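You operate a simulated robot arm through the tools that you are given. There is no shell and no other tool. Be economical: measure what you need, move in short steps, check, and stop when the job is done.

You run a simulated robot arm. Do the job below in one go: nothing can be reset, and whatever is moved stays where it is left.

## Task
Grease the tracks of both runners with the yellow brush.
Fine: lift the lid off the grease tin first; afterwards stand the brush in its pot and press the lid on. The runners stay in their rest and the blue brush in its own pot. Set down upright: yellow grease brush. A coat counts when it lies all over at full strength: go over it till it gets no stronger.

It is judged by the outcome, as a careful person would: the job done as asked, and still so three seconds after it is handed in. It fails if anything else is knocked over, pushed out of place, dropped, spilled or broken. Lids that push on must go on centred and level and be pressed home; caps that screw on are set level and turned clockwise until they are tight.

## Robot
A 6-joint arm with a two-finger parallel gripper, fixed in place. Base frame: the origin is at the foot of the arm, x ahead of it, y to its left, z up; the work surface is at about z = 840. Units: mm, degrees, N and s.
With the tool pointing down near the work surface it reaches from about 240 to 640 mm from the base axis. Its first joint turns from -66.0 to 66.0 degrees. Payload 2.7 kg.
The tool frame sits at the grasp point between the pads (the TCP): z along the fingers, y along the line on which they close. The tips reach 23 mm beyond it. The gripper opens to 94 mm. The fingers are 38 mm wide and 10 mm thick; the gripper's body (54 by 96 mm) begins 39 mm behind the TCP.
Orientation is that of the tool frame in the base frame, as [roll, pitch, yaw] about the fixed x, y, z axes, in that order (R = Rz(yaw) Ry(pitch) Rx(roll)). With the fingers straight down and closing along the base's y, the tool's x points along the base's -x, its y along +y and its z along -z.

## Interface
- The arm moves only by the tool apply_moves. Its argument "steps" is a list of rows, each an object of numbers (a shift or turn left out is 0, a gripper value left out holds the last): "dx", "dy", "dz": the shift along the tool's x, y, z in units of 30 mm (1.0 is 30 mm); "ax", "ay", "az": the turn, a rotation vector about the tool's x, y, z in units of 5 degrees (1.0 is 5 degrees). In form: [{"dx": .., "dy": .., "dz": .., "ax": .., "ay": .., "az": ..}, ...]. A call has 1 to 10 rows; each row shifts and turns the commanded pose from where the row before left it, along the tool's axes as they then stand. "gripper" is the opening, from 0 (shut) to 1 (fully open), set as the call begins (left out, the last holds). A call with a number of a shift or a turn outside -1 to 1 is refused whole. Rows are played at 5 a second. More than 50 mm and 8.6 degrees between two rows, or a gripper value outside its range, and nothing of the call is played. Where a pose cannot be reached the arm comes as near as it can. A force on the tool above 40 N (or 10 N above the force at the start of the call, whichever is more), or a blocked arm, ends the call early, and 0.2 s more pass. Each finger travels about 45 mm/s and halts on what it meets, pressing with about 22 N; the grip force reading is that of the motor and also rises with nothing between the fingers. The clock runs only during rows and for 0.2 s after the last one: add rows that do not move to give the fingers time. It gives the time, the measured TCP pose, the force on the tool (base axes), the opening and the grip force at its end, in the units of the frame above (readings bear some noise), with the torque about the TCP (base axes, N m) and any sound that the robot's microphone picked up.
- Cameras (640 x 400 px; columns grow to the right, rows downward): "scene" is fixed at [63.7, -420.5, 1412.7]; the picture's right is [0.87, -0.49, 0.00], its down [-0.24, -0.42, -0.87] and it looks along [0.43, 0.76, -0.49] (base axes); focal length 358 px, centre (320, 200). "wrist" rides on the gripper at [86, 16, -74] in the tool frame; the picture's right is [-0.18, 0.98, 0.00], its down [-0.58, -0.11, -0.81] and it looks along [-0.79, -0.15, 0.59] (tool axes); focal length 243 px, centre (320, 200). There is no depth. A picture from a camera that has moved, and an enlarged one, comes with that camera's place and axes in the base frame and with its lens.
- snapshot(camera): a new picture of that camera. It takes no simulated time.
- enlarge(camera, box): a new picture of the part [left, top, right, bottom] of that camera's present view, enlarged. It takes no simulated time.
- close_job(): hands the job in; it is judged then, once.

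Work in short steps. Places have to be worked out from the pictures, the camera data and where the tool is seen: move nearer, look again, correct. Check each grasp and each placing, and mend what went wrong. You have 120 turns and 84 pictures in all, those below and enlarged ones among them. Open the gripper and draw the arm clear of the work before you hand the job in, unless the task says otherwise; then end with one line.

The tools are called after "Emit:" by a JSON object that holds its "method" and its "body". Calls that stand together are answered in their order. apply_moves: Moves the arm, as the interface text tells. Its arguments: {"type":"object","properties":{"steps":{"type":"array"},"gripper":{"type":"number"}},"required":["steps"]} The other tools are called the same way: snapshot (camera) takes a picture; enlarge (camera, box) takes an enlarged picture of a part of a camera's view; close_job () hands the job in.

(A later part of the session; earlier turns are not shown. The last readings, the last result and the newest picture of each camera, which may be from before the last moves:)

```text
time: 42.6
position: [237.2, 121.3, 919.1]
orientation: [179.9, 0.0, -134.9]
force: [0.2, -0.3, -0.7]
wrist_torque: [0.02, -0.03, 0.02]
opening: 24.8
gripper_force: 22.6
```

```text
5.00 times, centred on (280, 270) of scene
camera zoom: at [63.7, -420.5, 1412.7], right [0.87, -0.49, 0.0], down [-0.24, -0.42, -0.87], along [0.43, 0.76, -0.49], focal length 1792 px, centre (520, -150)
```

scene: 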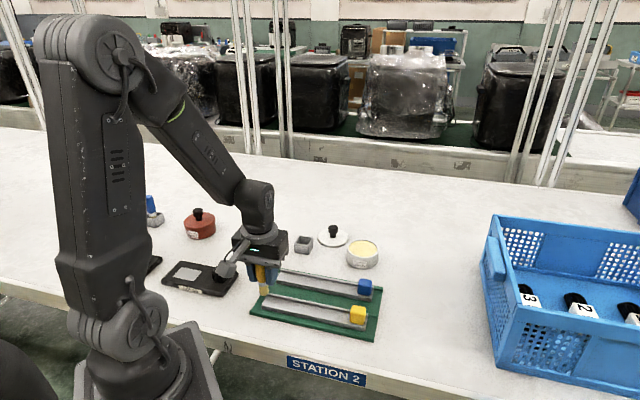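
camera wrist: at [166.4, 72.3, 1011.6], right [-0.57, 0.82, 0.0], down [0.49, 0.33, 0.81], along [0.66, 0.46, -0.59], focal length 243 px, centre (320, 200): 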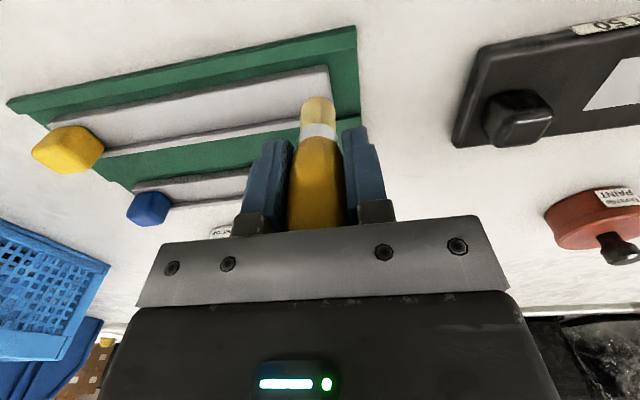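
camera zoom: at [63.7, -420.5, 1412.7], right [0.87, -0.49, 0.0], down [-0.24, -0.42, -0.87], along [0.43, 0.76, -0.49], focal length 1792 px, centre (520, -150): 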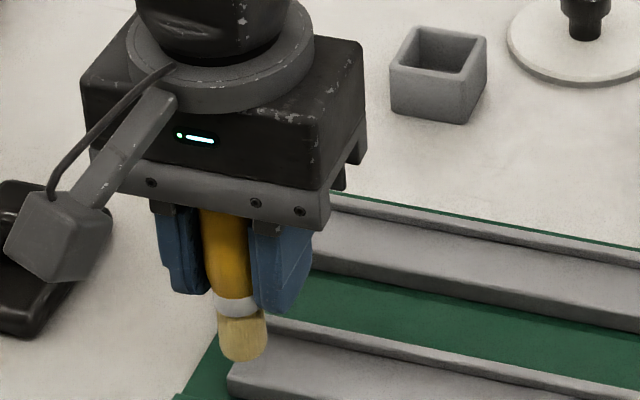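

No contact yet; a few mm more.

Emit:
{"method": "apply_moves", "body": {"steps": [{"dz": 0.08}, {"dz": 0.07}, {}]}}

Emit:
{"method": "apply_moves", "body": {"steps": [{"dz": 0.08}, {"dz": 0.05}, {}]}}

Emit:
{"method": "enlarge", "body": {"camera": "scene", "box": [240, 260, 310, 320]}}

Emit:
{"method": "enlarge", "body": {"camera": "wrist", "box": [220, 20, 420, 180]}}

```text
time: 43.4
position: [237.9, 120.0, 914.6]
orientation: [180.0, -0.1, -134.9]
force: [0.6, 0.3, -0.5]
wrist_torque: [0.01, 0.0, 0.0]
opening: 24.8
gripper_force: 22.4
```

```text
time: 44.2
position: [238.4, 120.4, 912.0]
orientation: [179.9, -0.1, -134.9]
force: [-1.0, -0.2, -0.8]
wrist_torque: [-0.02, -0.01, -0.01]
opening: 24.9
gripper_force: 22.1
```

```text
6.67 times, centred on (275, 290) of scene
camera zoom: at [63.7, -420.5, 1412.7], right [0.87, -0.49, 0.0], down [-0.24, -0.42, -0.87], along [0.43, 0.76, -0.49], focal length 2389 px, centre (620, -400)
```

zoom: 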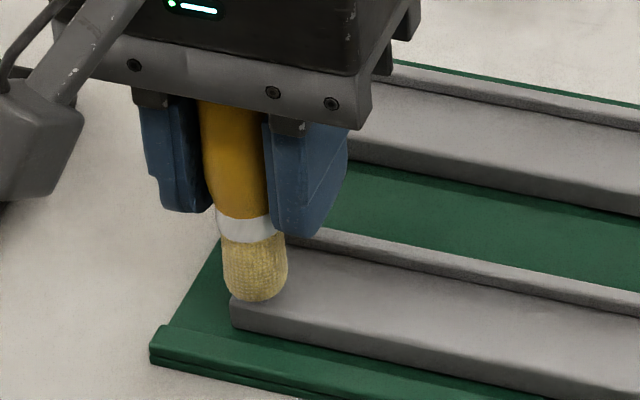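

```text
2.50 times, centred on (320, 100) of wrist
camera zoom: at [167.1, 71.4, 985.8], right [-0.57, 0.82, 0.0], down [0.49, 0.33, 0.81], along [0.66, 0.46, -0.59], focal length 606 px, centre (320, 450)
```

zoom: 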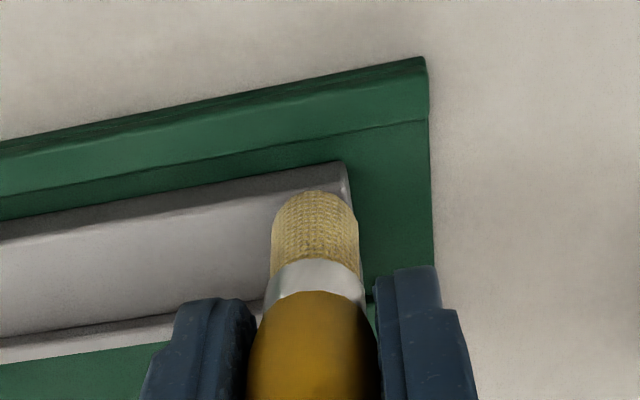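

Just about touching at the left end of the track. A bit further for light pressure.

Emit:
{"method": "apply_moves", "body": {"steps": [{"dz": 0.07}, {"dz": 0.05}, {}]}}

Emit:
{"method": "apply_moves", "body": {"steps": [{"dz": 0.05}, {}]}}

```text
time: 45.0
position: [238.0, 119.9, 908.3]
orientation: [179.9, -0.1, -134.9]
force: [0.3, 0.2, -0.6]
wrist_torque: [-0.03, 0.04, 0.01]
opening: 24.8
gripper_force: 21.5
```

```text
time: 45.6
position: [238.3, 119.8, 906.7]
orientation: [179.9, 0.0, -134.9]
force: [0.5, 0.7, -0.6]
wrist_torque: [-0.01, -0.03, 0.01]
opening: 24.8
gripper_force: 22.2
```

Emit:
{"method": "apply_moves", "body": {"steps": [{"dz": 0.05}, {"dz": 0.05}, {}]}}

Emit:
{"method": "enlarge", "body": {"camera": "scene", "box": [240, 260, 310, 320]}}

```text
time: 46.4
position: [238.6, 120.8, 904.6]
orientation: [179.9, 0.1, -134.9]
force: [2.6, -0.1, 16.8]
wrist_torque: [-0.01, -0.02, -0.02]
opening: 25.1
gripper_force: 22.3
```

```text
6.67 times, centred on (275, 290) of scene
camera zoom: at [63.6, -420.5, 1412.7], right [0.87, -0.49, 0.0], down [-0.24, -0.42, -0.87], along [0.43, 0.76, -0.49], focal length 2389 px, centre (620, -400)
```

zoom: 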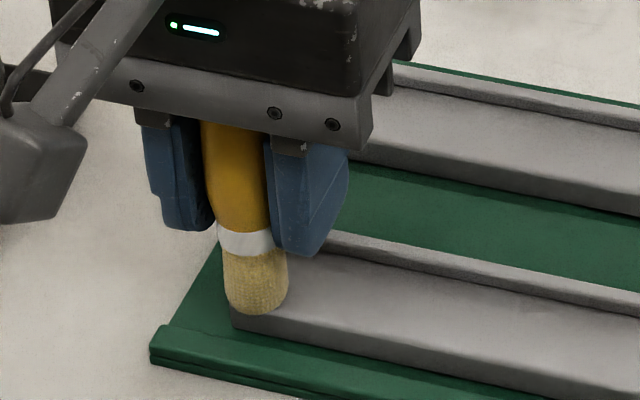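

Contact made (≈17 N). I ease off slightly and make a first test stroke of ~75 mm.

Emit:
{"method": "apply_moves", "body": {"steps": [{"dz": -0.025}, {"dy": -0.3}, {"dy": -0.4}, {"dy": -0.4}, {"dy": -0.4}, {"dy": -0.4}, {"dy": -0.4}, {"dy": -0.3}, {}]}}

Emit:
{"method": "enlarge", "body": {"camera": "scene", "box": [245, 255, 385, 345]}}

```text
time: 48.4
position: [293.0, 65.9, 903.3]
orientation: [180.0, -0.2, -134.8]
force: [0.4, -0.5, 0.2]
wrist_torque: [0.02, -0.01, 0.0]
opening: 24.7
gripper_force: 22.2
```

```text
4.44 times, centred on (315, 300) of scene
camera zoom: at [63.7, -420.5, 1412.7], right [0.87, -0.49, 0.0], down [-0.24, -0.42, -0.87], along [0.43, 0.76, -0.49], focal length 1592 px, centre (342, -244)
```

zoom: 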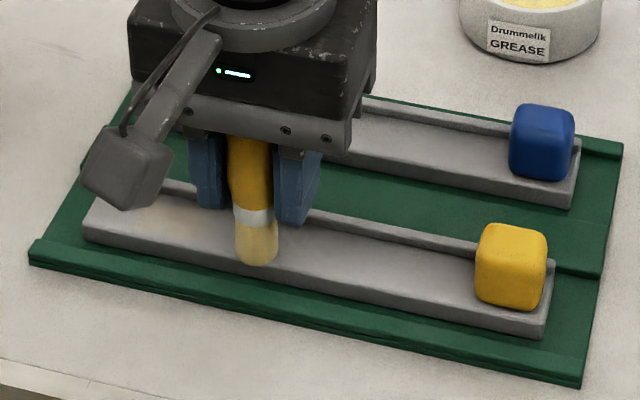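

A light coat appears on the stroked part. I press ~1 mm more and run on to near the yellow block.

Emit:
{"method": "apply_moves", "body": {"steps": [{"dz": 0.04}, {"dy": -0.4}, {"dy": -0.4}, {"dy": -0.4}, {"dy": -0.4}, {"dy": -0.4}, {"dy": -0.4}, {"dy": -0.4}, {"dy": -0.2}, {}]}}

Emit:
{"method": "enlarge", "body": {"camera": "scene", "box": [245, 255, 385, 345]}}

Emit:
{"method": "snapshot", "body": {"camera": "wrist"}}

```text
time: 50.6
position: [356.9, 1.0, 902.6]
orientation: [179.9, -0.1, -134.9]
force: [-17.0, 16.1, 29.2]
wrist_torque: [0.3, 0.33, -0.01]
opening: 24.6
gripper_force: 22.0
```

```text
4.44 times, centred on (315, 300) of scene
camera zoom: at [63.0, -420.0, 1412.9], right [0.87, -0.49, 0.0], down [-0.24, -0.42, -0.87], along [0.43, 0.76, -0.49], focal length 1592 px, centre (342, -244)
```

zoom: 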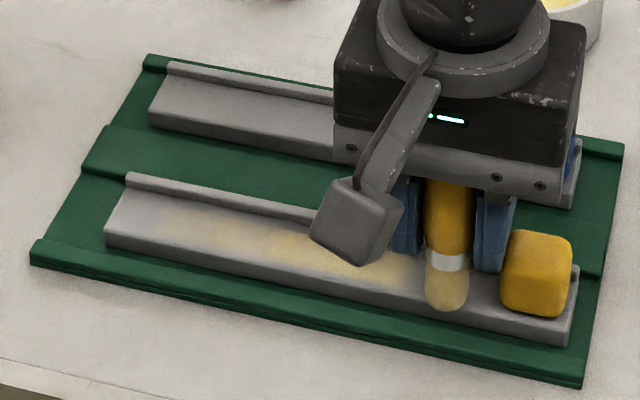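

```text
35 pictures are left
camera wrist: at [284.8, -47.2, 977.0], right [-0.57, 0.82, 0.0], down [0.49, 0.33, 0.81], along [0.66, 0.46, -0.59], focal length 243 px, centre (320, 200)
```

wrist: 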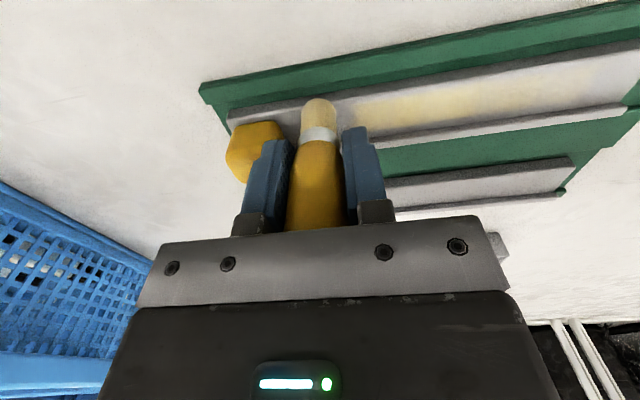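

The finger beside the brush (which had slipped up ~12 mm during the dip) touched the yellow block and nudged that runner ~10 mm along its rest. I back off, lift, and check.

Emit:
{"method": "apply_moves", "body": {"steps": [{"dy": 0.15}, {"dy": 0.25, "dz": -0.05}, {"dz": -0.5}, {"dz": -1}, {"dz": -1}, {}]}}

Emit:
{"method": "snapshot", "body": {"camera": "wrist"}}

Emit:
{"method": "enlarge", "body": {"camera": "scene", "box": [245, 255, 385, 345]}}

```text
time: 52.0
position: [347.3, 11.3, 980.2]
orientation: [179.9, -0.1, -134.9]
force: [-0.2, 0.1, 0.0]
wrist_torque: [-0.02, -0.02, 0.01]
opening: 24.8
gripper_force: 22.0
```

```text
34 pictures are left
camera wrist: at [276.9, -38.5, 1053.6], right [-0.57, 0.82, 0.0], down [0.49, 0.33, 0.81], along [0.66, 0.46, -0.59], focal length 243 px, centre (320, 200)
```

wrist: 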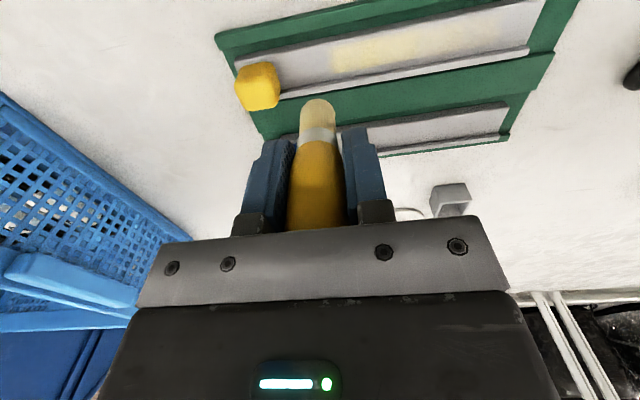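

```text
4.44 times, centred on (315, 300) of scene
camera zoom: at [63.7, -420.5, 1412.7], right [0.87, -0.49, 0.0], down [-0.24, -0.42, -0.87], along [0.43, 0.76, -0.49], focal length 1592 px, centre (342, -244)
```

zoom: 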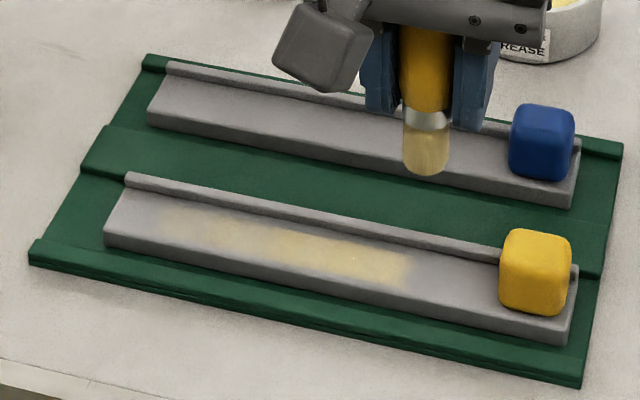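

The runner is still in its rest, just ~10 mm along. Plan: put the brush back in its pot, nudge that runner back, and re-grip the brush higher. Moving over the pot now.

Emit:
{"method": "apply_moves", "body": {"steps": [{"dx": -0.925, "dy": 0.589}, {"dx": -0.925, "dy": 0.589}, {"dx": -0.925, "dy": 0.589}, {"dx": -0.925, "dy": 0.589}, {"dx": -0.925, "dy": 0.589}, {"dx": -0.925, "dy": 0.589}, {"dx": -0.925, "dy": 0.589}, {"dx": -0.925, "dy": 0.589}, {}]}}

Emit:
{"method": "snapshot", "body": {"camera": "wrist"}}

Emit:
{"method": "enlarge", "body": {"camera": "scene", "box": [270, 170, 350, 260]}}

```text
time: 54.0
position: [404.4, 268.2, 981.8]
orientation: [179.9, 0.0, -135.0]
force: [0.5, 0.0, -0.3]
wrist_torque: [-0.02, 0.0, 0.0]
opening: 25.0
gripper_force: 22.0
```

```text
32 pictures are left
camera wrist: at [333.6, 218.7, 1055.4], right [-0.57, 0.82, 0.0], down [0.49, 0.33, 0.81], along [0.66, 0.46, -0.59], focal length 243 px, centre (320, 200)
```

wrist: 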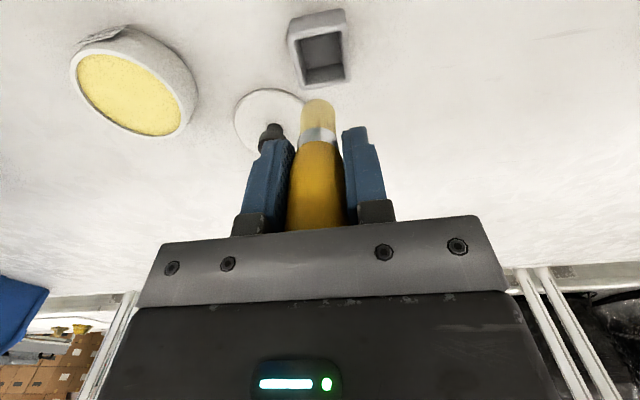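

```text
4.44 times, centred on (310, 215) of scene
camera zoom: at [63.8, -420.4, 1412.7], right [0.87, -0.49, 0.0], down [-0.24, -0.42, -0.87], along [0.43, 0.76, -0.49], focal length 1592 px, centre (364, 133)
```

zoom: 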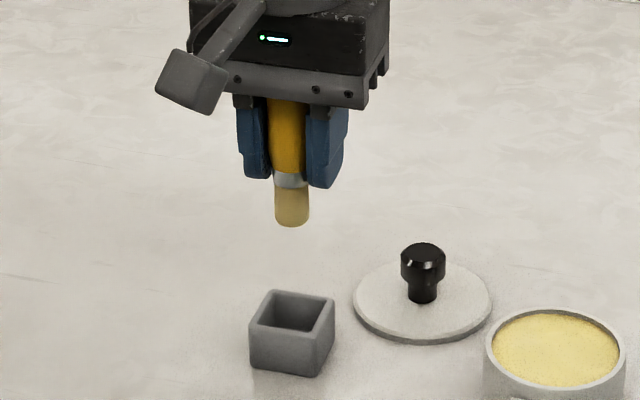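

Pot centre reads about (402,267); I shift 2 mm back and lower to just above the rim for a check.

Emit:
{"method": "apply_moves", "body": {"steps": [{"dx": 0.06, "dz": 0.6}, {"dz": 0.6}, {"dz": 0.45}, {}]}}

Emit:
{"method": "enlarge", "body": {"camera": "wrist", "box": [250, 20, 410, 140]}}

Emit:
{"method": "enlarge", "body": {"camera": "scene", "box": [280, 195, 340, 260]}}

```text
time: 55.0
position: [402.9, 266.8, 931.7]
orientation: [179.9, 0.0, -135.0]
force: [0.1, 0.0, -0.5]
wrist_torque: [0.01, -0.03, -0.03]
opening: 24.7
gripper_force: 22.4
```

```text
3.33 times, centred on (330, 80) of wrist
camera zoom: at [331.8, 217.6, 1005.3], right [-0.57, 0.82, 0.0], down [0.49, 0.33, 0.81], along [0.66, 0.46, -0.59], focal length 809 px, centre (287, 600)
```

zoom: 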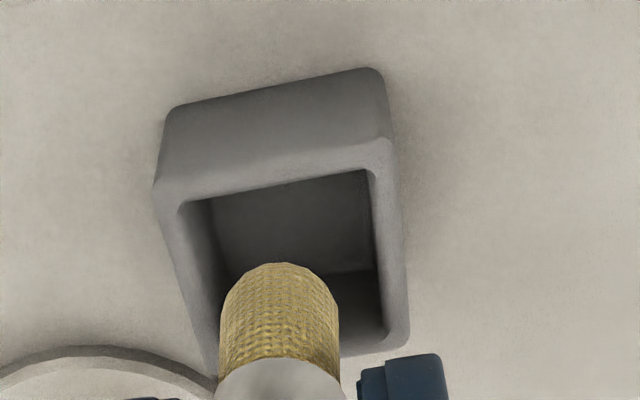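

```text
6.15 times, centred on (310, 228) of scene
camera zoom: at [63.7, -420.5, 1412.7], right [0.87, -0.49, 0.0], down [-0.24, -0.42, -0.87], along [0.43, 0.76, -0.49], focal length 2205 px, centre (382, 31)
```

zoom: 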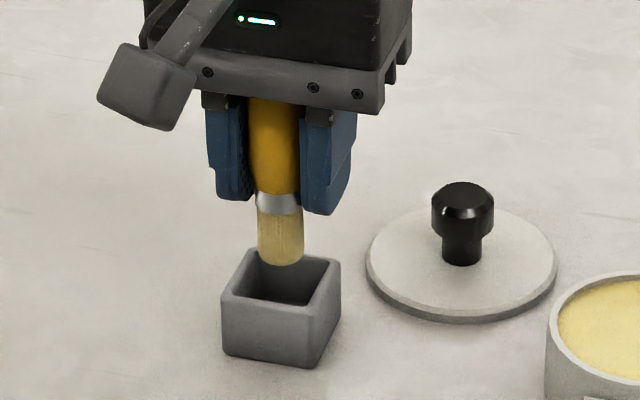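

Brush is nearly centred over the pot; a 1.5 mm tweak and then lower in until it bottoms.

Emit:
{"method": "apply_moves", "body": {"steps": [{"dx": 0.03, "dy": 0.05, "dz": 0.3}, {"dz": 0.4}, {"dz": 0.3}, {}]}}

Emit:
{"method": "apply_moves", "body": {"steps": [{"dz": 0.08}, {"dz": 0.08}, {}]}}

```text
time: 56.0
position: [402.1, 267.6, 900.0]
orientation: [179.9, 0.0, -134.9]
force: [-0.4, 0.3, 0.2]
wrist_torque: [0.02, 0.01, 0.02]
opening: 24.8
gripper_force: 22.2
```

```text
time: 56.8
position: [402.8, 267.9, 895.4]
orientation: [179.9, -0.1, -134.9]
force: [-0.2, -0.4, 0.2]
wrist_torque: [-0.01, 0.0, 0.0]
opening: 24.8
gripper_force: 22.3
```

Emit:
{"method": "apply_moves", "body": {"steps": [{"dz": 0.05}, {"dz": 0.03}, {}]}}

Emit:
{"method": "enlarge", "body": {"camera": "scene", "box": [280, 200, 340, 260]}}

```text
time: 57.6
position: [403.1, 267.8, 893.0]
orientation: [179.9, -0.1, -135.0]
force: [0.3, 0.1, -1.4]
wrist_torque: [-0.02, 0.02, 0.0]
opening: 25.2
gripper_force: 22.2
```

```text
6.67 times, centred on (310, 230) of scene
camera zoom: at [63.7, -420.5, 1412.7], right [0.87, -0.49, 0.0], down [-0.24, -0.42, -0.87], along [0.43, 0.76, -0.49], focal length 2389 px, centre (387, 0)
```

zoom: 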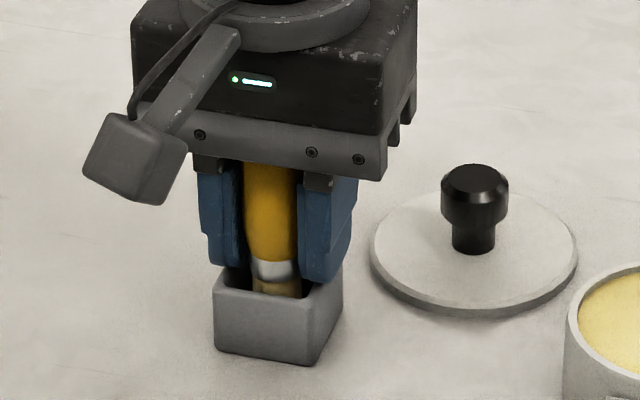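

Close to bottom with fingers just above the rim. One more small step, then open.

Emit:
{"method": "apply_moves", "body": {"steps": [{"dz": 0.05}, {}]}}

Emit:
{"method": "apply_moves", "body": {"steps": [{}, {}, {}, {}], "gripper": 0.6}}

Emit:
{"method": "apply_moves", "body": {"steps": [{"dz": -0.5}, {"dz": -0.5}, {"dz": -1}, {"dz": -1}, {}]}}

Emit:
{"method": "snapshot", "body": {"camera": "wrist"}}

Emit:
{"method": "snapshot", "body": {"camera": "scene"}}

```text
time: 58.2
position: [402.2, 267.6, 893.8]
orientation: [179.9, 0.1, -134.9]
force: [-7.6, -2.1, 25.9]
wrist_torque: [-0.7, 0.22, -0.28]
opening: 24.6
gripper_force: 22.6
```

```text
time: 58.6
position: [400.1, 269.6, 893.4]
orientation: [179.7, 0.0, -134.8]
force: [0.1, 0.5, -0.5]
wrist_torque: [-0.01, 0.02, 0.0]
opening: 56.7
gripper_force: 0.1
stopped in row 1: the force on the tool passed its limit at 44 N (the readings are from after the stop); the commanded pose is now the measured one
```

```text
time: 59.8
position: [400.6, 269.4, 983.4]
orientation: [179.7, 0.1, -135.0]
force: [0.5, -1.1, 0.5]
wrist_torque: [0.0, 0.0, 0.01]
opening: 56.5
gripper_force: 0.1
```

```text
27 pictures are left
camera wrist: at [329.7, 220.3, 1056.0], right [-0.57, 0.82, 0.01], down [0.49, 0.33, 0.81], along [0.66, 0.46, -0.59], focal length 243 px, centre (320, 200)
```

wrist: 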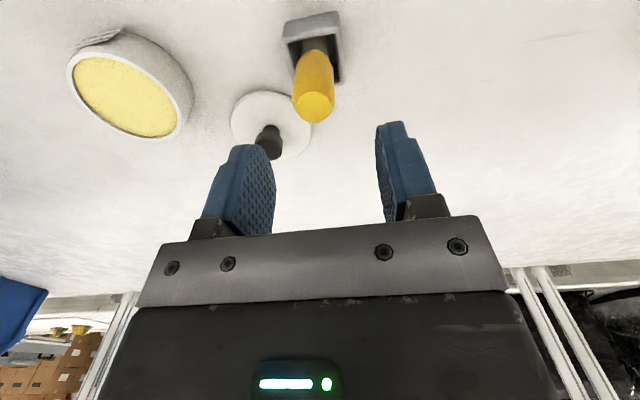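

```text
26 pictures are left
```

scene: 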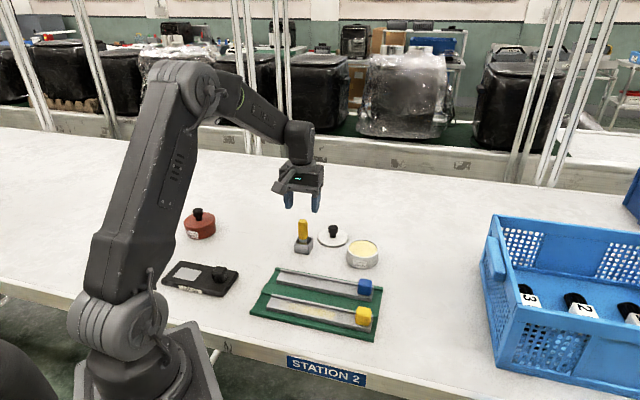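

Brush stands upright in its pot. Next I go, fingers shut, to the far side of the yellow block to nudge the runner back ~10 mm.

Emit:
{"method": "apply_moves", "body": {"steps": [{"dx": 0.802, "dy": -0.878}, {"dx": 0.802, "dy": -0.878}, {"dx": 0.802, "dy": -0.878}, {"dx": 0.802, "dy": -0.878}, {"dx": 0.802, "dy": -0.878}, {"dx": 0.802, "dy": -0.878}, {"dx": 0.802, "dy": -0.878}, {"dx": 0.802, "dy": -0.878}, {"dx": 0.802, "dy": -0.878}, {}], "gripper": 0}}

Emit:
{"method": "apply_moves", "body": {"steps": [{"dz": 1}, {"dz": 1}, {"dz": 0.6}, {}]}}

Emit:
{"method": "snapshot", "body": {"camera": "wrist"}}

Emit:
{"method": "enlarge", "body": {"camera": "scene", "box": [245, 260, 385, 345]}}

```text
time: 62.0
position: [416.3, -52.5, 982.0]
orientation: [179.7, 0.1, -135.0]
force: [1.2, -0.8, -0.7]
wrist_torque: [-0.02, -0.02, -0.01]
opening: 0.1
gripper_force: 21.9
```

```text
time: 63.0
position: [415.6, -50.3, 902.1]
orientation: [179.7, 0.2, -134.9]
force: [0.6, 0.1, 0.0]
wrist_torque: [-0.02, -0.02, 0.03]
opening: 0.0
gripper_force: 21.6
```

```text
25 pictures are left
camera wrist: at [344.5, -99.5, 975.3], right [-0.57, 0.82, 0.01], down [0.49, 0.33, 0.81], along [0.66, 0.46, -0.59], focal length 243 px, centre (320, 200)
```

wrist: 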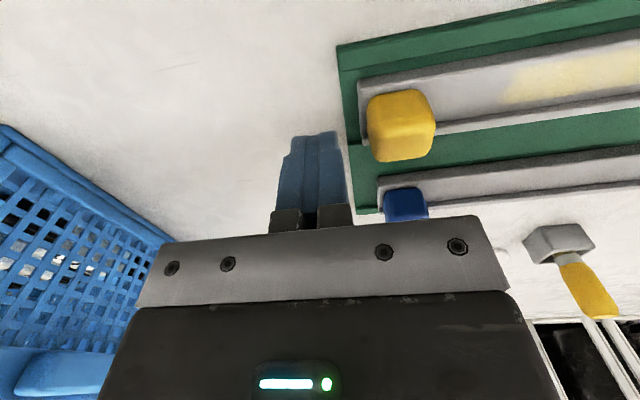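

```text
4.57 times, centred on (315, 302) of scene
camera zoom: at [63.7, -420.5, 1412.7], right [0.87, -0.49, 0.0], down [-0.24, -0.42, -0.87], along [0.43, 0.76, -0.49], focal length 1638 px, centre (343, -269)
```

zoom: 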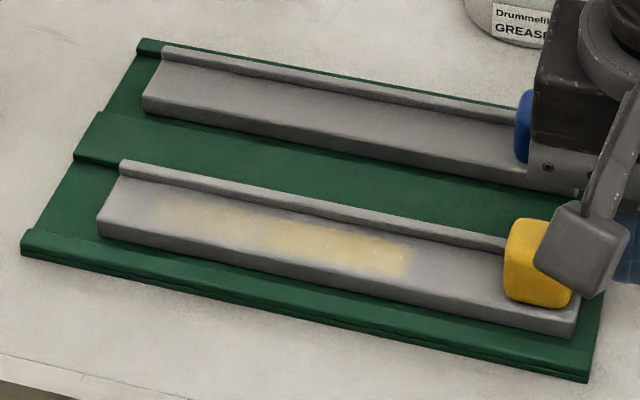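

Shift is about 11 mm. I lower beside the block and push gently along the rest.

Emit:
{"method": "apply_moves", "body": {"steps": [{"dz": 0.57}, {"dy": 0.2}, {"dy": 0.2}, {"dy": 0.1}, {"dy": 0.1}, {"dy": 0.1}, {"dy": 0.07}, {}]}}

Emit:
{"method": "enlarge", "body": {"camera": "scene", "box": [245, 260, 385, 345]}}

```text
time: 64.8
position: [399.6, -35.3, 885.1]
orientation: [179.6, 0.1, -134.9]
force: [1.4, -0.2, 0.7]
wrist_torque: [0.01, -0.01, 0.01]
opening: 0.2
gripper_force: 22.1
```

```text
4.57 times, centred on (315, 302) of scene
camera zoom: at [63.8, -420.5, 1412.7], right [0.87, -0.49, 0.0], down [-0.24, -0.42, -0.87], along [0.43, 0.76, -0.49], focal length 1638 px, centre (343, -269)
```

zoom: 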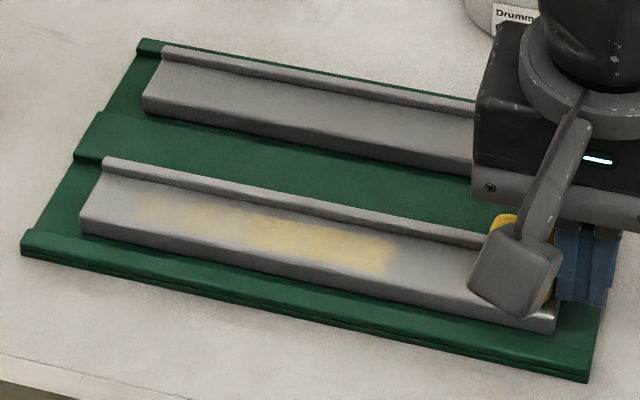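

Nearly home; a final 1.5 mm, then retreat sideways and up, and return to the brush.

Emit:
{"method": "apply_moves", "body": {"steps": [{"dy": 0.06}, {}, {"dy": -0.5}, {"dz": -1}, {"dz": -1}, {"dz": -0.8}, {}]}}

Emit:
{"method": "apply_moves", "body": {"steps": [{"dx": -0.85, "dy": 0.85}, {"dx": -0.85, "dy": 0.85}, {"dx": -0.85, "dy": 0.85}, {"dx": -0.85, "dy": 0.85}, {"dx": -0.85, "dy": 0.85}, {"dx": -0.85, "dy": 0.85}, {"dx": -0.85, "dy": 0.85}, {"dx": -0.85, "dy": 0.85}, {}, {}], "gripper": 0.6}}

Emit:
{"method": "snapshot", "body": {"camera": "wrist"}}

```text
time: 66.4
position: [406.1, -46.2, 971.4]
orientation: [179.8, 0.0, -134.9]
force: [0.1, 0.7, -0.1]
wrist_torque: [0.01, -0.02, -0.02]
opening: 0.0
gripper_force: 22.5
```

```text
time: 68.6
position: [407.4, 245.5, 973.4]
orientation: [179.7, 0.1, -134.9]
force: [-0.2, 0.2, 0.2]
wrist_torque: [0.0, -0.04, 0.01]
opening: 56.4
gripper_force: 0.0
```

```text
22 pictures are left
camera wrist: at [336.7, 196.0, 1047.2], right [-0.57, 0.82, 0.01], down [0.49, 0.33, 0.81], along [0.66, 0.46, -0.59], focal length 243 px, centre (320, 200)
```

wrist: 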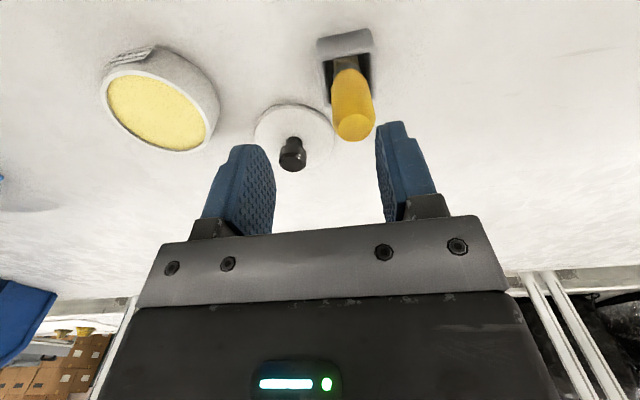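

Brush at ≈(401.5,266). I centre and descend to a higher grip (z≈914) and close.

Emit:
{"method": "apply_moves", "body": {"steps": [{"dx": -0.34, "dy": 0.62}, {}, {"dz": 0.7}, {"dz": 0.7}, {"dz": 0.56}, {}]}}

Emit:
{"method": "apply_moves", "body": {"steps": [{}, {}, {}, {}, {}], "gripper": 0.12}}

Emit:
{"method": "enlarge", "body": {"camera": "scene", "box": [270, 190, 350, 260]}}

```text
time: 70.0
position: [402.1, 264.7, 912.2]
orientation: [179.7, 0.1, -134.9]
force: [-0.7, -0.2, -0.4]
wrist_torque: [0.02, -0.01, 0.0]
opening: 56.6
gripper_force: 0.0
```

```text
time: 71.2
position: [402.3, 265.0, 913.7]
orientation: [179.6, 0.0, -134.8]
force: [0.1, -0.6, -0.6]
wrist_torque: [-0.01, 0.0, -0.01]
opening: 25.0
gripper_force: 22.1
```

```text
5.71 times, centred on (310, 225) of scene
camera zoom: at [63.7, -420.5, 1412.7], right [0.87, -0.49, 0.0], down [-0.24, -0.42, -0.87], along [0.43, 0.76, -0.49], focal length 2047 px, centre (377, 57)
```

zoom: 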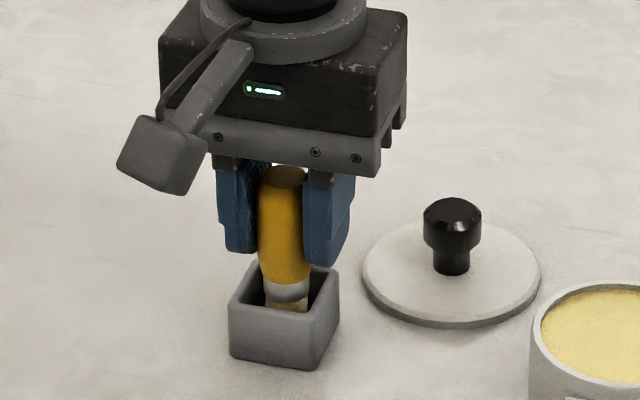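

Re-gripped with tip ≈72 mm below TCP. Lift, carry to the tin, and dip lightly.

Emit:
{"method": "apply_moves", "body": {"steps": [{"dz": -0.8}, {"dz": -0.9}, {"dz": -0.9}, {"dy": -0.84}, {"dy": -0.84, "dx": 0.05}, {"dy": -0.84}, {"dy": -0.84, "dx": 0.05}, {"dy": -0.84}, {"dy": -0.84}, {}]}}

Emit:
{"method": "apply_moves", "body": {"steps": [{"dz": 0.7}, {"dz": 0.6}, {"dz": 0.2}, {}]}}

```text
time: 73.4
position: [505.5, 155.1, 988.2]
orientation: [179.6, 0.2, -134.9]
force: [-0.4, 0.0, -0.3]
wrist_torque: [0.0, 0.01, 0.01]
opening: 25.2
gripper_force: 21.9
```

```text
time: 74.4
position: [507.5, 155.4, 944.7]
orientation: [179.8, 0.2, -134.9]
force: [-0.4, -1.1, 0.0]
wrist_torque: [-0.01, 0.01, 0.04]
opening: 25.0
gripper_force: 22.3
```

Emit:
{"method": "apply_moves", "body": {"steps": [{"dz": 0.07}, {"dz": 0.07}, {}]}}

Emit:
{"method": "apply_moves", "body": {"steps": [{"dz": 0.07}, {}]}}

Emit:
{"method": "apply_moves", "body": {"steps": [{"dz": 0.07}, {}]}}

```text
time: 75.2
position: [506.8, 155.1, 941.2]
orientation: [179.8, 0.2, -135.0]
force: [-0.2, -1.3, 6.5]
wrist_torque: [-0.09, 0.05, 0.01]
opening: 25.1
gripper_force: 22.2
```

```text
time: 75.8
position: [506.7, 154.9, 940.0]
orientation: [179.8, 0.3, -135.0]
force: [-1.5, 2.2, 16.6]
wrist_torque: [0.05, 0.12, 0.01]
opening: 25.1
gripper_force: 21.9
```

```text
time: 76.4
position: [506.9, 155.1, 937.1]
orientation: [179.8, 0.2, -134.9]
force: [0.8, 2.8, 15.8]
wrist_torque: [0.11, 0.06, -0.01]
opening: 25.0
gripper_force: 21.9
```

Dipped with contact (grease ≈870). Now lift and travel to the left end of the yellow runner, this time on the rib side.

Emit:
{"method": "apply_moves", "body": {"steps": [{"dz": -0.6}, {"dz": -0.7}, {"dx": 0.866, "dy": 0.696}, {"dx": 0.866, "dy": 0.696}, {"dx": 0.866, "dy": 0.696}, {"dx": 0.866, "dy": 0.696}, {"dx": 0.866, "dy": 0.696}, {"dx": 0.866, "dy": 0.696}, {"dx": 0.866, "dy": 0.696}, {"dx": 0.866, "dy": 0.696}]}}

Emit:
{"method": "apply_moves", "body": {"steps": [{"dz": 0.9}, {"dz": 0.7}, {"dz": 0.08}, {}]}}

```text
time: 78.6
position: [242.3, 125.7, 974.4]
orientation: [179.8, 0.2, -134.9]
force: [0.1, -0.6, -0.7]
wrist_torque: [-0.01, -0.01, -0.01]
opening: 24.8
gripper_force: 22.4
```

```text
time: 79.6
position: [241.7, 127.0, 925.8]
orientation: [179.6, 0.0, -134.9]
force: [-0.1, 0.4, -0.7]
wrist_torque: [-0.01, 0.0, 0.03]
opening: 25.0
gripper_force: 21.7
```

Emit:
{"method": "apply_moves", "body": {"steps": [{"dz": 0.08}, {"dz": 0.08}, {}]}}

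Emit:
{"method": "apply_moves", "body": {"steps": [{"dz": 0.06}, {}]}}

Emit:
{"method": "apply_moves", "body": {"steps": [{"dz": 0.06}, {}]}}

```text
time: 80.4
position: [241.7, 125.4, 920.4]
orientation: [179.7, 0.1, -135.0]
force: [-0.7, 0.1, 0.8]
wrist_torque: [-0.03, 0.0, 0.01]
opening: 24.9
gripper_force: 21.6
```

```text
time: 81.0
position: [241.3, 126.9, 920.9]
orientation: [179.7, 0.1, -134.9]
force: [0.6, 0.1, 0.1]
wrist_torque: [0.0, 0.0, 0.02]
opening: 25.2
gripper_force: 22.2
```

```text
time: 81.6
position: [242.2, 126.5, 917.9]
orientation: [179.7, 0.2, -134.9]
force: [-2.7, 0.6, 16.8]
wrist_torque: [-0.04, 0.24, 0.0]
opening: 24.8
gripper_force: 22.7
```

Contact at z≈918. Stroke along the rib side with light pressure to ~15 mm short of the block.

Emit:
{"method": "apply_moves", "body": {"steps": [{"dz": -0.012}, {"dy": -0.5}, {"dy": -0.6}, {"dy": -0.6}, {"dy": -0.6}, {"dy": -0.6}, {"dy": -0.6}, {"dy": -0.6}, {"dy": -0.6}, {"dy": -0.6}]}}

Emit:
{"method": "enlarge", "body": {"camera": "scene", "box": [245, 260, 385, 345]}}

```text
time: 83.8
position: [356.1, 12.7, 917.1]
orientation: [179.7, 0.2, -134.9]
force: [-2.7, 2.5, 6.6]
wrist_torque: [0.1, 0.12, -0.01]
opening: 25.1
gripper_force: 22.2
```

```text
4.57 times, centred on (315, 302) of scene
camera zoom: at [63.6, -420.4, 1412.7], right [0.87, -0.49, 0.0], down [-0.24, -0.42, -0.87], along [0.43, 0.76, -0.49], focal length 1638 px, centre (343, -269)
```

zoom: 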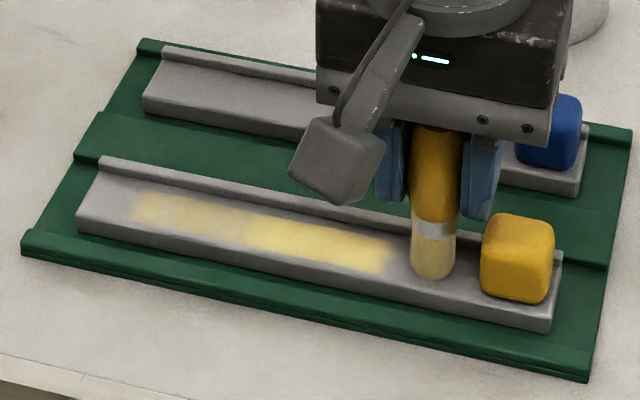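

The coat builds only in a defined zone (~along 28–150 mm), and it strengthened. I stroke back on the centreline.

Emit:
{"method": "apply_moves", "body": {"steps": [{"dx": 0.12}, {"dy": 0.55}, {"dy": 0.55}, {"dy": 0.55}, {"dy": 0.55}, {"dy": 0.55}, {"dy": 0.55}, {"dy": 0.55}, {"dy": 0.55}, {"dy": 0.55}]}}

Emit:
{"method": "enlarge", "body": {"camera": "scene", "box": [245, 260, 385, 345]}}

```text
time: 86.0
position: [246.0, 115.4, 918.1]
orientation: [179.7, 0.1, -135.1]
force: [-0.6, -0.4, -0.2]
wrist_torque: [-0.01, 0.03, -0.01]
opening: 25.0
gripper_force: 22.4
```

```text
4.57 times, centred on (315, 302) of scene
camera zoom: at [63.7, -420.5, 1412.7], right [0.87, -0.49, 0.0], down [-0.24, -0.42, -0.87], along [0.43, 0.76, -0.49], focal length 1638 px, centre (343, -269)
```

zoom: 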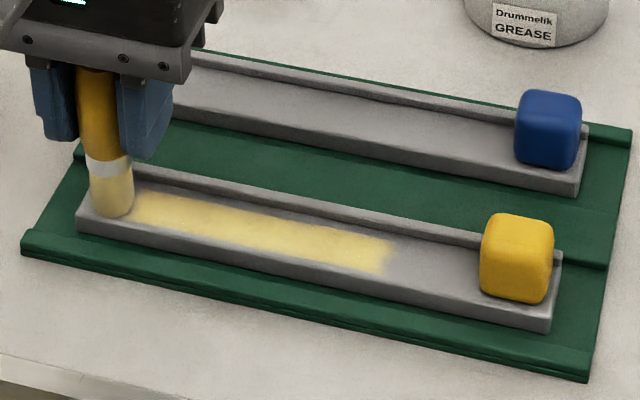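

Much more even. Another pass with slightly more pressure, running further right to confirm where the zone ends.

Emit:
{"method": "apply_moves", "body": {"steps": [{"dz": 0.04}, {"dy": -0.6}, {"dy": -0.6}, {"dy": -0.6}, {"dy": -0.6}, {"dy": -0.6}, {"dy": -0.6}, {"dy": -0.6}, {"dy": -0.6}, {"dy": -0.5}]}}

Emit:
{"method": "apply_moves", "body": {"steps": [{"dy": 0.6, "dx": 0.05}, {"dy": 0.6}, {"dy": 0.6}, {"dy": 0.6}, {"dy": 0.6}, {"dy": 0.6}, {"dy": 0.6}, {"dy": 0.6}, {"dy": 0.5}, {}]}}

Emit:
{"method": "enlarge", "body": {"camera": "scene", "box": [245, 260, 385, 345]}}

```text
time: 88.2
position: [358.5, 2.5, 915.9]
orientation: [179.6, 0.2, -135.0]
force: [-3.5, 5.0, 14.9]
wrist_torque: [0.23, 0.22, -0.03]
opening: 25.2
gripper_force: 21.5
```

```text
time: 90.4
position: [244.4, 114.7, 917.4]
orientation: [179.8, 0.1, -135.0]
force: [-0.3, -0.3, -0.3]
wrist_torque: [-0.01, 0.01, 0.0]
opening: 25.2
gripper_force: 22.2
```

```text
4.57 times, centred on (315, 302) of scene
camera zoom: at [63.7, -420.5, 1412.7], right [0.87, -0.49, 0.0], down [-0.24, -0.42, -0.87], along [0.43, 0.76, -0.49], focal length 1638 px, centre (343, -269)
```

zoom: 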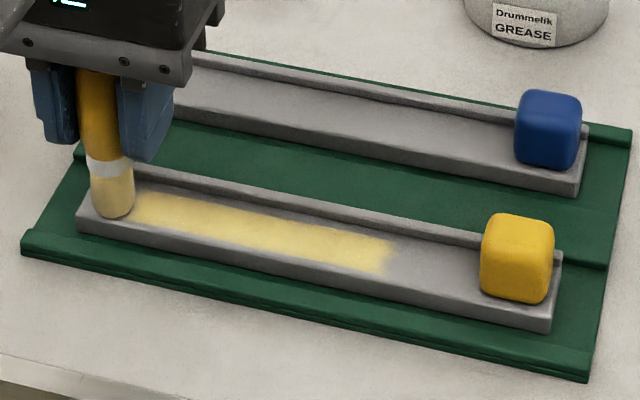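

Zone confirmed and nearly uniform. I re-dip before doing the blue runner.

Emit:
{"method": "apply_moves", "body": {"steps": [{"dz": -0.9}, {"dz": -0.9}, {"dx": -0.895, "dy": -0.6525}, {"dx": -0.895, "dy": -0.6525}, {"dx": -0.895, "dy": -0.6525}, {"dx": -0.895, "dy": -0.6525}, {"dx": -0.895, "dy": -0.6525}, {"dx": -0.895, "dy": -0.6525}, {"dx": -0.895, "dy": -0.6525}, {"dx": -0.895, "dy": -0.6525}]}}

Emit:
{"method": "apply_moves", "body": {"steps": [{}, {"dz": 0.6}, {"dz": 0.45}, {"dz": 0.1}, {}]}}

```text
time: 92.6
position: [508.3, 156.4, 969.7]
orientation: [179.7, 0.0, -134.9]
force: [0.5, -0.3, 0.2]
wrist_torque: [0.03, 0.0, -0.05]
opening: 25.0
gripper_force: 21.6
```

```text
time: 93.8
position: [508.1, 155.0, 935.3]
orientation: [179.6, 0.1, -135.0]
force: [0.0, 0.0, -0.4]
wrist_torque: [0.03, 0.0, 0.02]
opening: 24.9
gripper_force: 22.0
```

Emit:
{"method": "apply_moves", "body": {"steps": [{"dz": 0.06}, {"dz": 0.06}, {}]}}

Emit:
{"method": "apply_moves", "body": {"steps": [{"dz": 0.05}, {"dx": 0.1}, {"dx": -0.1}, {}]}}

```text
time: 94.6
position: [509.8, 156.3, 933.5]
orientation: [179.8, 0.3, -134.9]
force: [-3.6, -2.5, 14.2]
wrist_torque: [-0.17, 0.28, -0.03]
opening: 24.9
gripper_force: 21.8
```

```text
time: 95.6
position: [507.5, 155.8, 929.9]
orientation: [179.7, 0.0, -134.9]
force: [-0.3, -3.1, 14.9]
wrist_torque: [-0.23, 0.1, 0.01]
opening: 25.2
gripper_force: 22.6
```

Dipped. Now to the blue runner's left end, then lower to contact.

Emit:
{"method": "apply_moves", "body": {"steps": [{"dz": -0.7}, {"dz": -0.7}, {"dx": 0.615, "dy": 0.776}, {"dx": 0.615, "dy": 0.776}, {"dx": 0.615, "dy": 0.776}, {"dx": 0.615, "dy": 0.776}, {"dx": 0.615, "dy": 0.776}, {"dx": 0.615, "dy": 0.776}, {"dx": 0.615, "dy": 0.776}, {}]}}

Emit:
{"method": "apply_moves", "body": {"steps": [{"dz": 0.9}, {"dz": 0.7}, {"dz": 0.2}, {}]}}

Emit:
{"method": "enlarge", "body": {"camera": "scene", "box": [245, 240, 385, 345]}}

```text
time: 97.8
position: [301.3, 180.9, 972.9]
orientation: [179.6, 0.1, -135.0]
force: [0.7, 0.6, -1.0]
wrist_torque: [0.01, -0.01, -0.01]
opening: 24.8
gripper_force: 22.3
```

```text
time: 98.8
position: [301.4, 179.9, 918.2]
orientation: [179.7, 0.1, -134.9]
force: [-0.3, -0.2, 0.6]
wrist_torque: [-0.02, 0.01, -0.02]
opening: 25.2
gripper_force: 21.6
```

```text
3.81 times, centred on (315, 292) of scene
camera zoom: at [63.7, -420.5, 1412.7], right [0.87, -0.49, 0.0], down [-0.24, -0.42, -0.87], along [0.43, 0.76, -0.49], focal length 1365 px, centre (339, -152)
```

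zoom: 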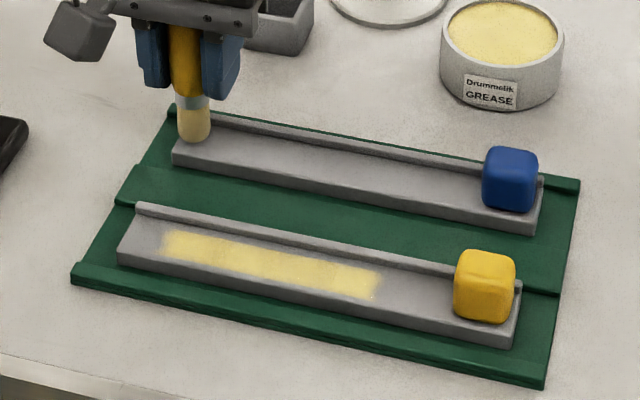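

Good coat on yellow, slightly fainter at its left. Brush is above the blue track's end; lowering to contact.

Emit:
{"method": "apply_moves", "body": {"steps": [{"dz": 0.1}, {"dz": 0.08}, {}]}}

Emit:
{"method": "apply_moves", "body": {"steps": [{"dz": 0.06}, {}]}}

```text
time: 99.6
position: [301.3, 179.8, 914.4]
orientation: [179.7, 0.1, -134.8]
force: [0.4, 0.7, 0.0]
wrist_torque: [-0.01, 0.02, -0.02]
opening: 25.2
gripper_force: 21.9
```

```text
time: 100.2
position: [301.6, 181.4, 913.2]
orientation: [179.6, 0.2, -134.9]
force: [-1.7, -1.2, 4.8]
wrist_torque: [-0.03, 0.07, 0.03]
opening: 25.1
gripper_force: 21.9
```

Contact. Two strokes: out, then back on the centreline.

Emit:
{"method": "apply_moves", "body": {"steps": [{"dz": 0.02}, {"dy": -0.57}, {"dy": -0.57}, {"dy": -0.57}, {"dy": -0.57}, {"dy": -0.57}, {"dy": -0.57}, {"dy": -0.57}, {"dy": -0.57}, {"dy": -0.57}]}}

Emit:
{"method": "apply_moves", "body": {"steps": [{"dx": 0.1}, {"dy": 0.57}, {"dy": 0.57}, {"dy": 0.57}, {"dy": 0.57}, {"dy": 0.57}, {"dy": 0.57}, {"dy": 0.57}, {"dy": 0.57}, {"dy": 0.57}]}}

Emit:
{"method": "enlarge", "body": {"camera": "scene", "box": [245, 240, 385, 345]}}

```text
time: 102.4
position: [411.2, 71.9, 909.2]
orientation: [179.7, 0.1, -134.8]
force: [-2.7, 5.8, 7.7]
wrist_torque: [0.2, 0.11, -0.01]
opening: 25.0
gripper_force: 21.9
```

```text
time: 104.6
position: [298.8, 178.2, 910.4]
orientation: [179.7, 0.1, -134.9]
force: [-0.1, 0.2, 1.0]
wrist_torque: [-0.01, -0.01, -0.01]
opening: 25.1
gripper_force: 22.5
```

```text
3.81 times, centred on (315, 292) of scene
camera zoom: at [63.7, -420.5, 1412.7], right [0.87, -0.49, 0.0], down [-0.24, -0.42, -0.87], along [0.43, 0.76, -0.49], focal length 1365 px, centre (339, -152)
```

zoom: 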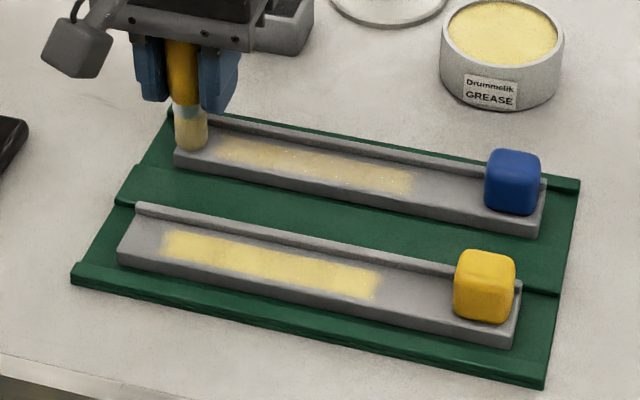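

Zone on the blue track is coated but weaker. I re-dip and repeat.

Emit:
{"method": "apply_moves", "body": {"steps": [{"dz": -0.9}, {"dz": -0.9}, {"dx": -0.626, "dy": -0.774}, {"dx": -0.626, "dy": -0.774}, {"dx": -0.626, "dy": -0.774}, {"dx": -0.626, "dy": -0.774}, {"dx": -0.626, "dy": -0.774}, {"dx": -0.626, "dy": -0.774}, {"dx": -0.626, "dy": -0.774}, {}]}}

Emit:
{"method": "apply_moves", "body": {"steps": [{"dz": 0.6}, {"dz": 0.4}, {"dz": 0.1}, {"dz": 0.05}, {}]}}

```text
time: 106.8
position: [508.9, 155.9, 965.3]
orientation: [179.7, 0.2, -134.8]
force: [-0.5, -0.7, 0.0]
wrist_torque: [0.03, -0.01, 0.01]
opening: 25.2
gripper_force: 21.4
```

```text
time: 108.0
position: [508.1, 157.4, 930.2]
orientation: [179.7, 0.2, -134.8]
force: [-0.6, 0.0, -0.1]
wrist_torque: [-0.02, 0.0, -0.01]
opening: 24.8
gripper_force: 22.3
```

Emit:
{"method": "apply_moves", "body": {"steps": [{"dz": 0.05}, {"dz": 0.03}, {"dx": 0.1}, {"dx": -0.2}, {"dx": 0.1}, {}]}}

Emit:
{"method": "apply_moves", "body": {"steps": [{"dz": -0.7}, {"dz": -0.7}, {"dx": 0.615, "dy": 0.776}, {"dx": 0.615, "dy": 0.776}, {"dx": 0.615, "dy": 0.776}, {"dx": 0.615, "dy": 0.776}, {"dx": 0.615, "dy": 0.776}, {"dx": 0.615, "dy": 0.776}, {"dx": 0.615, "dy": 0.776}, {}]}}

```text
time: 109.4
position: [507.7, 155.8, 927.8]
orientation: [179.6, 0.1, -134.9]
force: [-0.4, 0.6, 0.5]
wrist_torque: [0.01, 0.02, -0.03]
opening: 24.8
gripper_force: 22.3
```

```text
time: 111.6
position: [298.9, 179.1, 970.4]
orientation: [179.7, 0.1, -135.0]
force: [0.0, 0.1, -0.9]
wrist_torque: [0.02, 0.01, -0.02]
opening: 24.9
gripper_force: 22.3
```

The dip showed no contact force, so it may not have loaded; I go back and dip until contact.

Emit:
{"method": "apply_moves", "body": {"steps": [{"dx": -0.615, "dy": -0.776}, {"dx": -0.615, "dy": -0.776}, {"dx": -0.615, "dy": -0.776}, {"dx": -0.615, "dy": -0.776}, {"dx": -0.615, "dy": -0.776}, {"dx": -0.615, "dy": -0.776}, {"dx": -0.615, "dy": -0.776}, {"dz": 0.7}, {"dz": 0.6}, {}]}}

Emit:
{"method": "apply_moves", "body": {"steps": [{"dz": 0.1}, {"dz": 0.05}, {}]}}

Emit:
{"method": "apply_moves", "body": {"steps": [{"dz": 0.06}, {}]}}

```text
time: 113.8
position: [506.4, 156.2, 931.4]
orientation: [179.6, 0.1, -134.9]
force: [-0.4, -0.5, 0.5]
wrist_torque: [0.02, -0.01, 0.05]
opening: 24.6
gripper_force: 21.8
```

```text
time: 114.6
position: [506.5, 156.2, 926.5]
orientation: [179.7, 0.0, -134.9]
force: [-0.5, -0.1, 1.2]
wrist_torque: [0.0, 0.01, -0.01]
opening: 25.0
gripper_force: 21.6
```

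```text
time: 115.2
position: [507.3, 156.9, 925.6]
orientation: [179.8, 0.3, -134.9]
force: [-2.3, 0.4, 16.8]
wrist_torque: [-0.05, 0.1, 0.02]
opening: 25.2
gripper_force: 22.6
```

Contact at ≈926, loaded. Back to the blue track and lower.

Emit:
{"method": "apply_moves", "body": {"steps": [{"dz": -0.7}, {"dz": -0.7}, {"dx": 0.615, "dy": 0.776}, {"dx": 0.615, "dy": 0.776}, {"dx": 0.615, "dy": 0.776}, {"dx": 0.615, "dy": 0.776}, {"dx": 0.615, "dy": 0.776}, {"dx": 0.615, "dy": 0.776}, {"dx": 0.615, "dy": 0.776}, {}]}}

Emit:
{"method": "apply_moves", "body": {"steps": [{"dz": 0.9}, {"dz": 0.7}, {"dz": 0.2}, {"dz": 0.1}, {}]}}

Emit:
{"method": "apply_moves", "body": {"steps": [{"dz": 0.06}, {}]}}

```text
time: 117.4
position: [299.8, 179.1, 966.7]
orientation: [179.8, 0.1, -134.9]
force: [0.5, 0.6, -0.3]
wrist_torque: [0.03, 0.02, -0.03]
opening: 24.7
gripper_force: 21.6
```

```text
time: 118.6
position: [301.4, 180.5, 909.7]
orientation: [179.7, 0.1, -134.9]
force: [0.1, -0.6, -0.4]
wrist_torque: [0.05, 0.03, -0.01]
opening: 24.8
gripper_force: 22.2
```

```text
time: 119.2
position: [300.8, 181.0, 908.7]
orientation: [179.7, 0.2, -134.9]
force: [-1.5, -0.1, 11.2]
wrist_torque: [-0.04, 0.07, 0.07]
opening: 25.0
gripper_force: 22.0
```

Contact at 908. Four strokes over the zone, slightly varying the offset.

Emit:
{"method": "apply_moves", "body": {"steps": [{"dy": -0.57}, {"dy": -0.57}, {"dy": -0.57}, {"dy": -0.57}, {"dy": -0.57}, {"dy": -0.57}, {"dy": -0.57}, {"dy": -0.57}, {"dy": -0.57}, {"dx": 0.1}]}}

Emit:
{"method": "apply_moves", "body": {"steps": [{"dz": 0.02}, {"dy": 0.57}, {"dy": 0.57}, {"dy": 0.57}, {"dy": 0.57}, {"dy": 0.57}, {"dy": 0.57}, {"dy": 0.57}, {"dy": 0.57}, {"dy": 0.57}]}}

Emit:
{"method": "apply_moves", "body": {"steps": [{"dz": 0.03}, {"dy": -0.57}, {"dy": -0.57}, {"dy": -0.57}, {"dy": -0.57}, {"dy": -0.57}, {"dy": -0.57}, {"dy": -0.57}, {"dy": -0.57}, {"dy": -0.57}]}}

Emit:
{"method": "apply_moves", "body": {"steps": [{"dx": -0.05}, {"dy": 0.57}, {"dy": 0.57}, {"dy": 0.57}, {"dy": 0.57}, {"dy": 0.57}, {"dy": 0.57}, {"dy": 0.57}, {"dy": 0.57}, {"dy": 0.57}]}}

Emit:
{"method": "enlarge", "body": {"camera": "scene", "box": [245, 240, 385, 345]}}

```text
time: 121.4
position: [408.5, 69.9, 907.7]
orientation: [179.8, 0.2, -135.0]
force: [3.1, 4.0, 11.3]
wrist_torque: [0.25, -0.17, 0.02]
opening: 24.9
gripper_force: 21.8
```

```text
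time: 123.6
position: [300.2, 178.1, 907.2]
orientation: [179.6, 0.1, -135.0]
force: [2.5, -2.1, 8.0]
wrist_torque: [-0.1, -0.12, 0.02]
opening: 24.9
gripper_force: 21.6
```

```text
time: 125.8
position: [408.2, 71.3, 906.5]
orientation: [179.7, 0.1, -134.9]
force: [-0.3, 0.0, -0.1]
wrist_torque: [0.0, -0.01, 0.01]
opening: 25.0
gripper_force: 21.5
```

```text
time: 128.0
position: [301.8, 180.6, 905.3]
orientation: [179.8, 0.3, -135.0]
force: [3.7, -4.9, 14.6]
wrist_torque: [-0.21, -0.18, -0.01]
opening: 25.0
gripper_force: 21.7
```

```text
3.81 times, centred on (315, 292) of scene
camera zoom: at [63.7, -420.7, 1412.6], right [0.87, -0.49, 0.0], down [-0.24, -0.42, -0.87], along [0.43, 0.76, -0.49], focal length 1365 px, centre (339, -152)
```

zoom: 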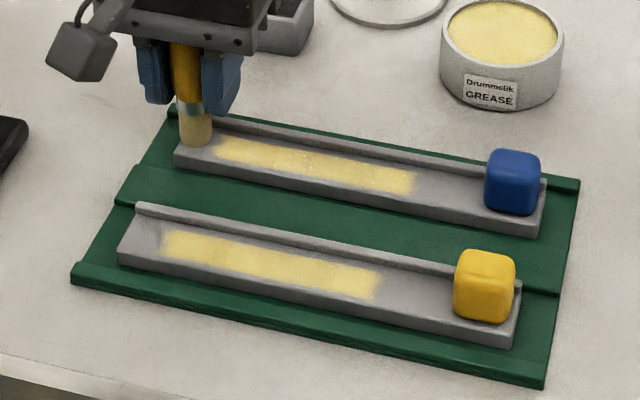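

Blue is stronger but still speckled. Another dip (expect contact ≈924).

Emit:
{"method": "apply_moves", "body": {"steps": [{"dz": -0.9}, {"dz": -0.9}, {"dx": -0.615, "dy": -0.776}, {"dx": -0.615, "dy": -0.776}, {"dx": -0.615, "dy": -0.776}, {"dx": -0.615, "dy": -0.776}, {"dx": -0.615, "dy": -0.776}, {"dx": -0.615, "dy": -0.776}, {"dx": -0.615, "dy": -0.776}, {}]}}

Emit:
{"method": "apply_moves", "body": {"steps": [{"dz": 0.7}, {"dz": 0.35}, {"dz": 0.1}, {}]}}

Emit:
{"method": "apply_moves", "body": {"steps": [{"dz": 0.06}, {}]}}

Emit:
{"method": "apply_moves", "body": {"steps": [{"dz": 0.06}, {}]}}

```text
time: 130.2
position: [506.5, 156.7, 958.3]
orientation: [179.7, 0.1, -134.8]
force: [0.7, 0.4, -0.2]
wrist_torque: [-0.03, 0.0, 0.02]
opening: 25.1
gripper_force: 21.6
```

```text
time: 131.2
position: [505.6, 155.0, 924.8]
orientation: [179.8, 0.0, -134.9]
force: [-0.1, -0.6, -0.9]
wrist_torque: [0.01, 0.0, 0.01]
opening: 24.9
gripper_force: 22.2
```

```text
time: 131.8
position: [507.0, 155.3, 924.2]
orientation: [179.6, 0.1, -134.8]
force: [-1.6, 0.3, 4.1]
wrist_torque: [-0.04, 0.04, -0.01]
opening: 24.8
gripper_force: 22.0
```

```text
time: 132.4
position: [506.2, 155.8, 923.2]
orientation: [179.9, 0.3, -134.9]
force: [-4.4, -0.1, 16.3]
wrist_torque: [0.0, 0.16, 0.0]
opening: 25.0
gripper_force: 21.6
```

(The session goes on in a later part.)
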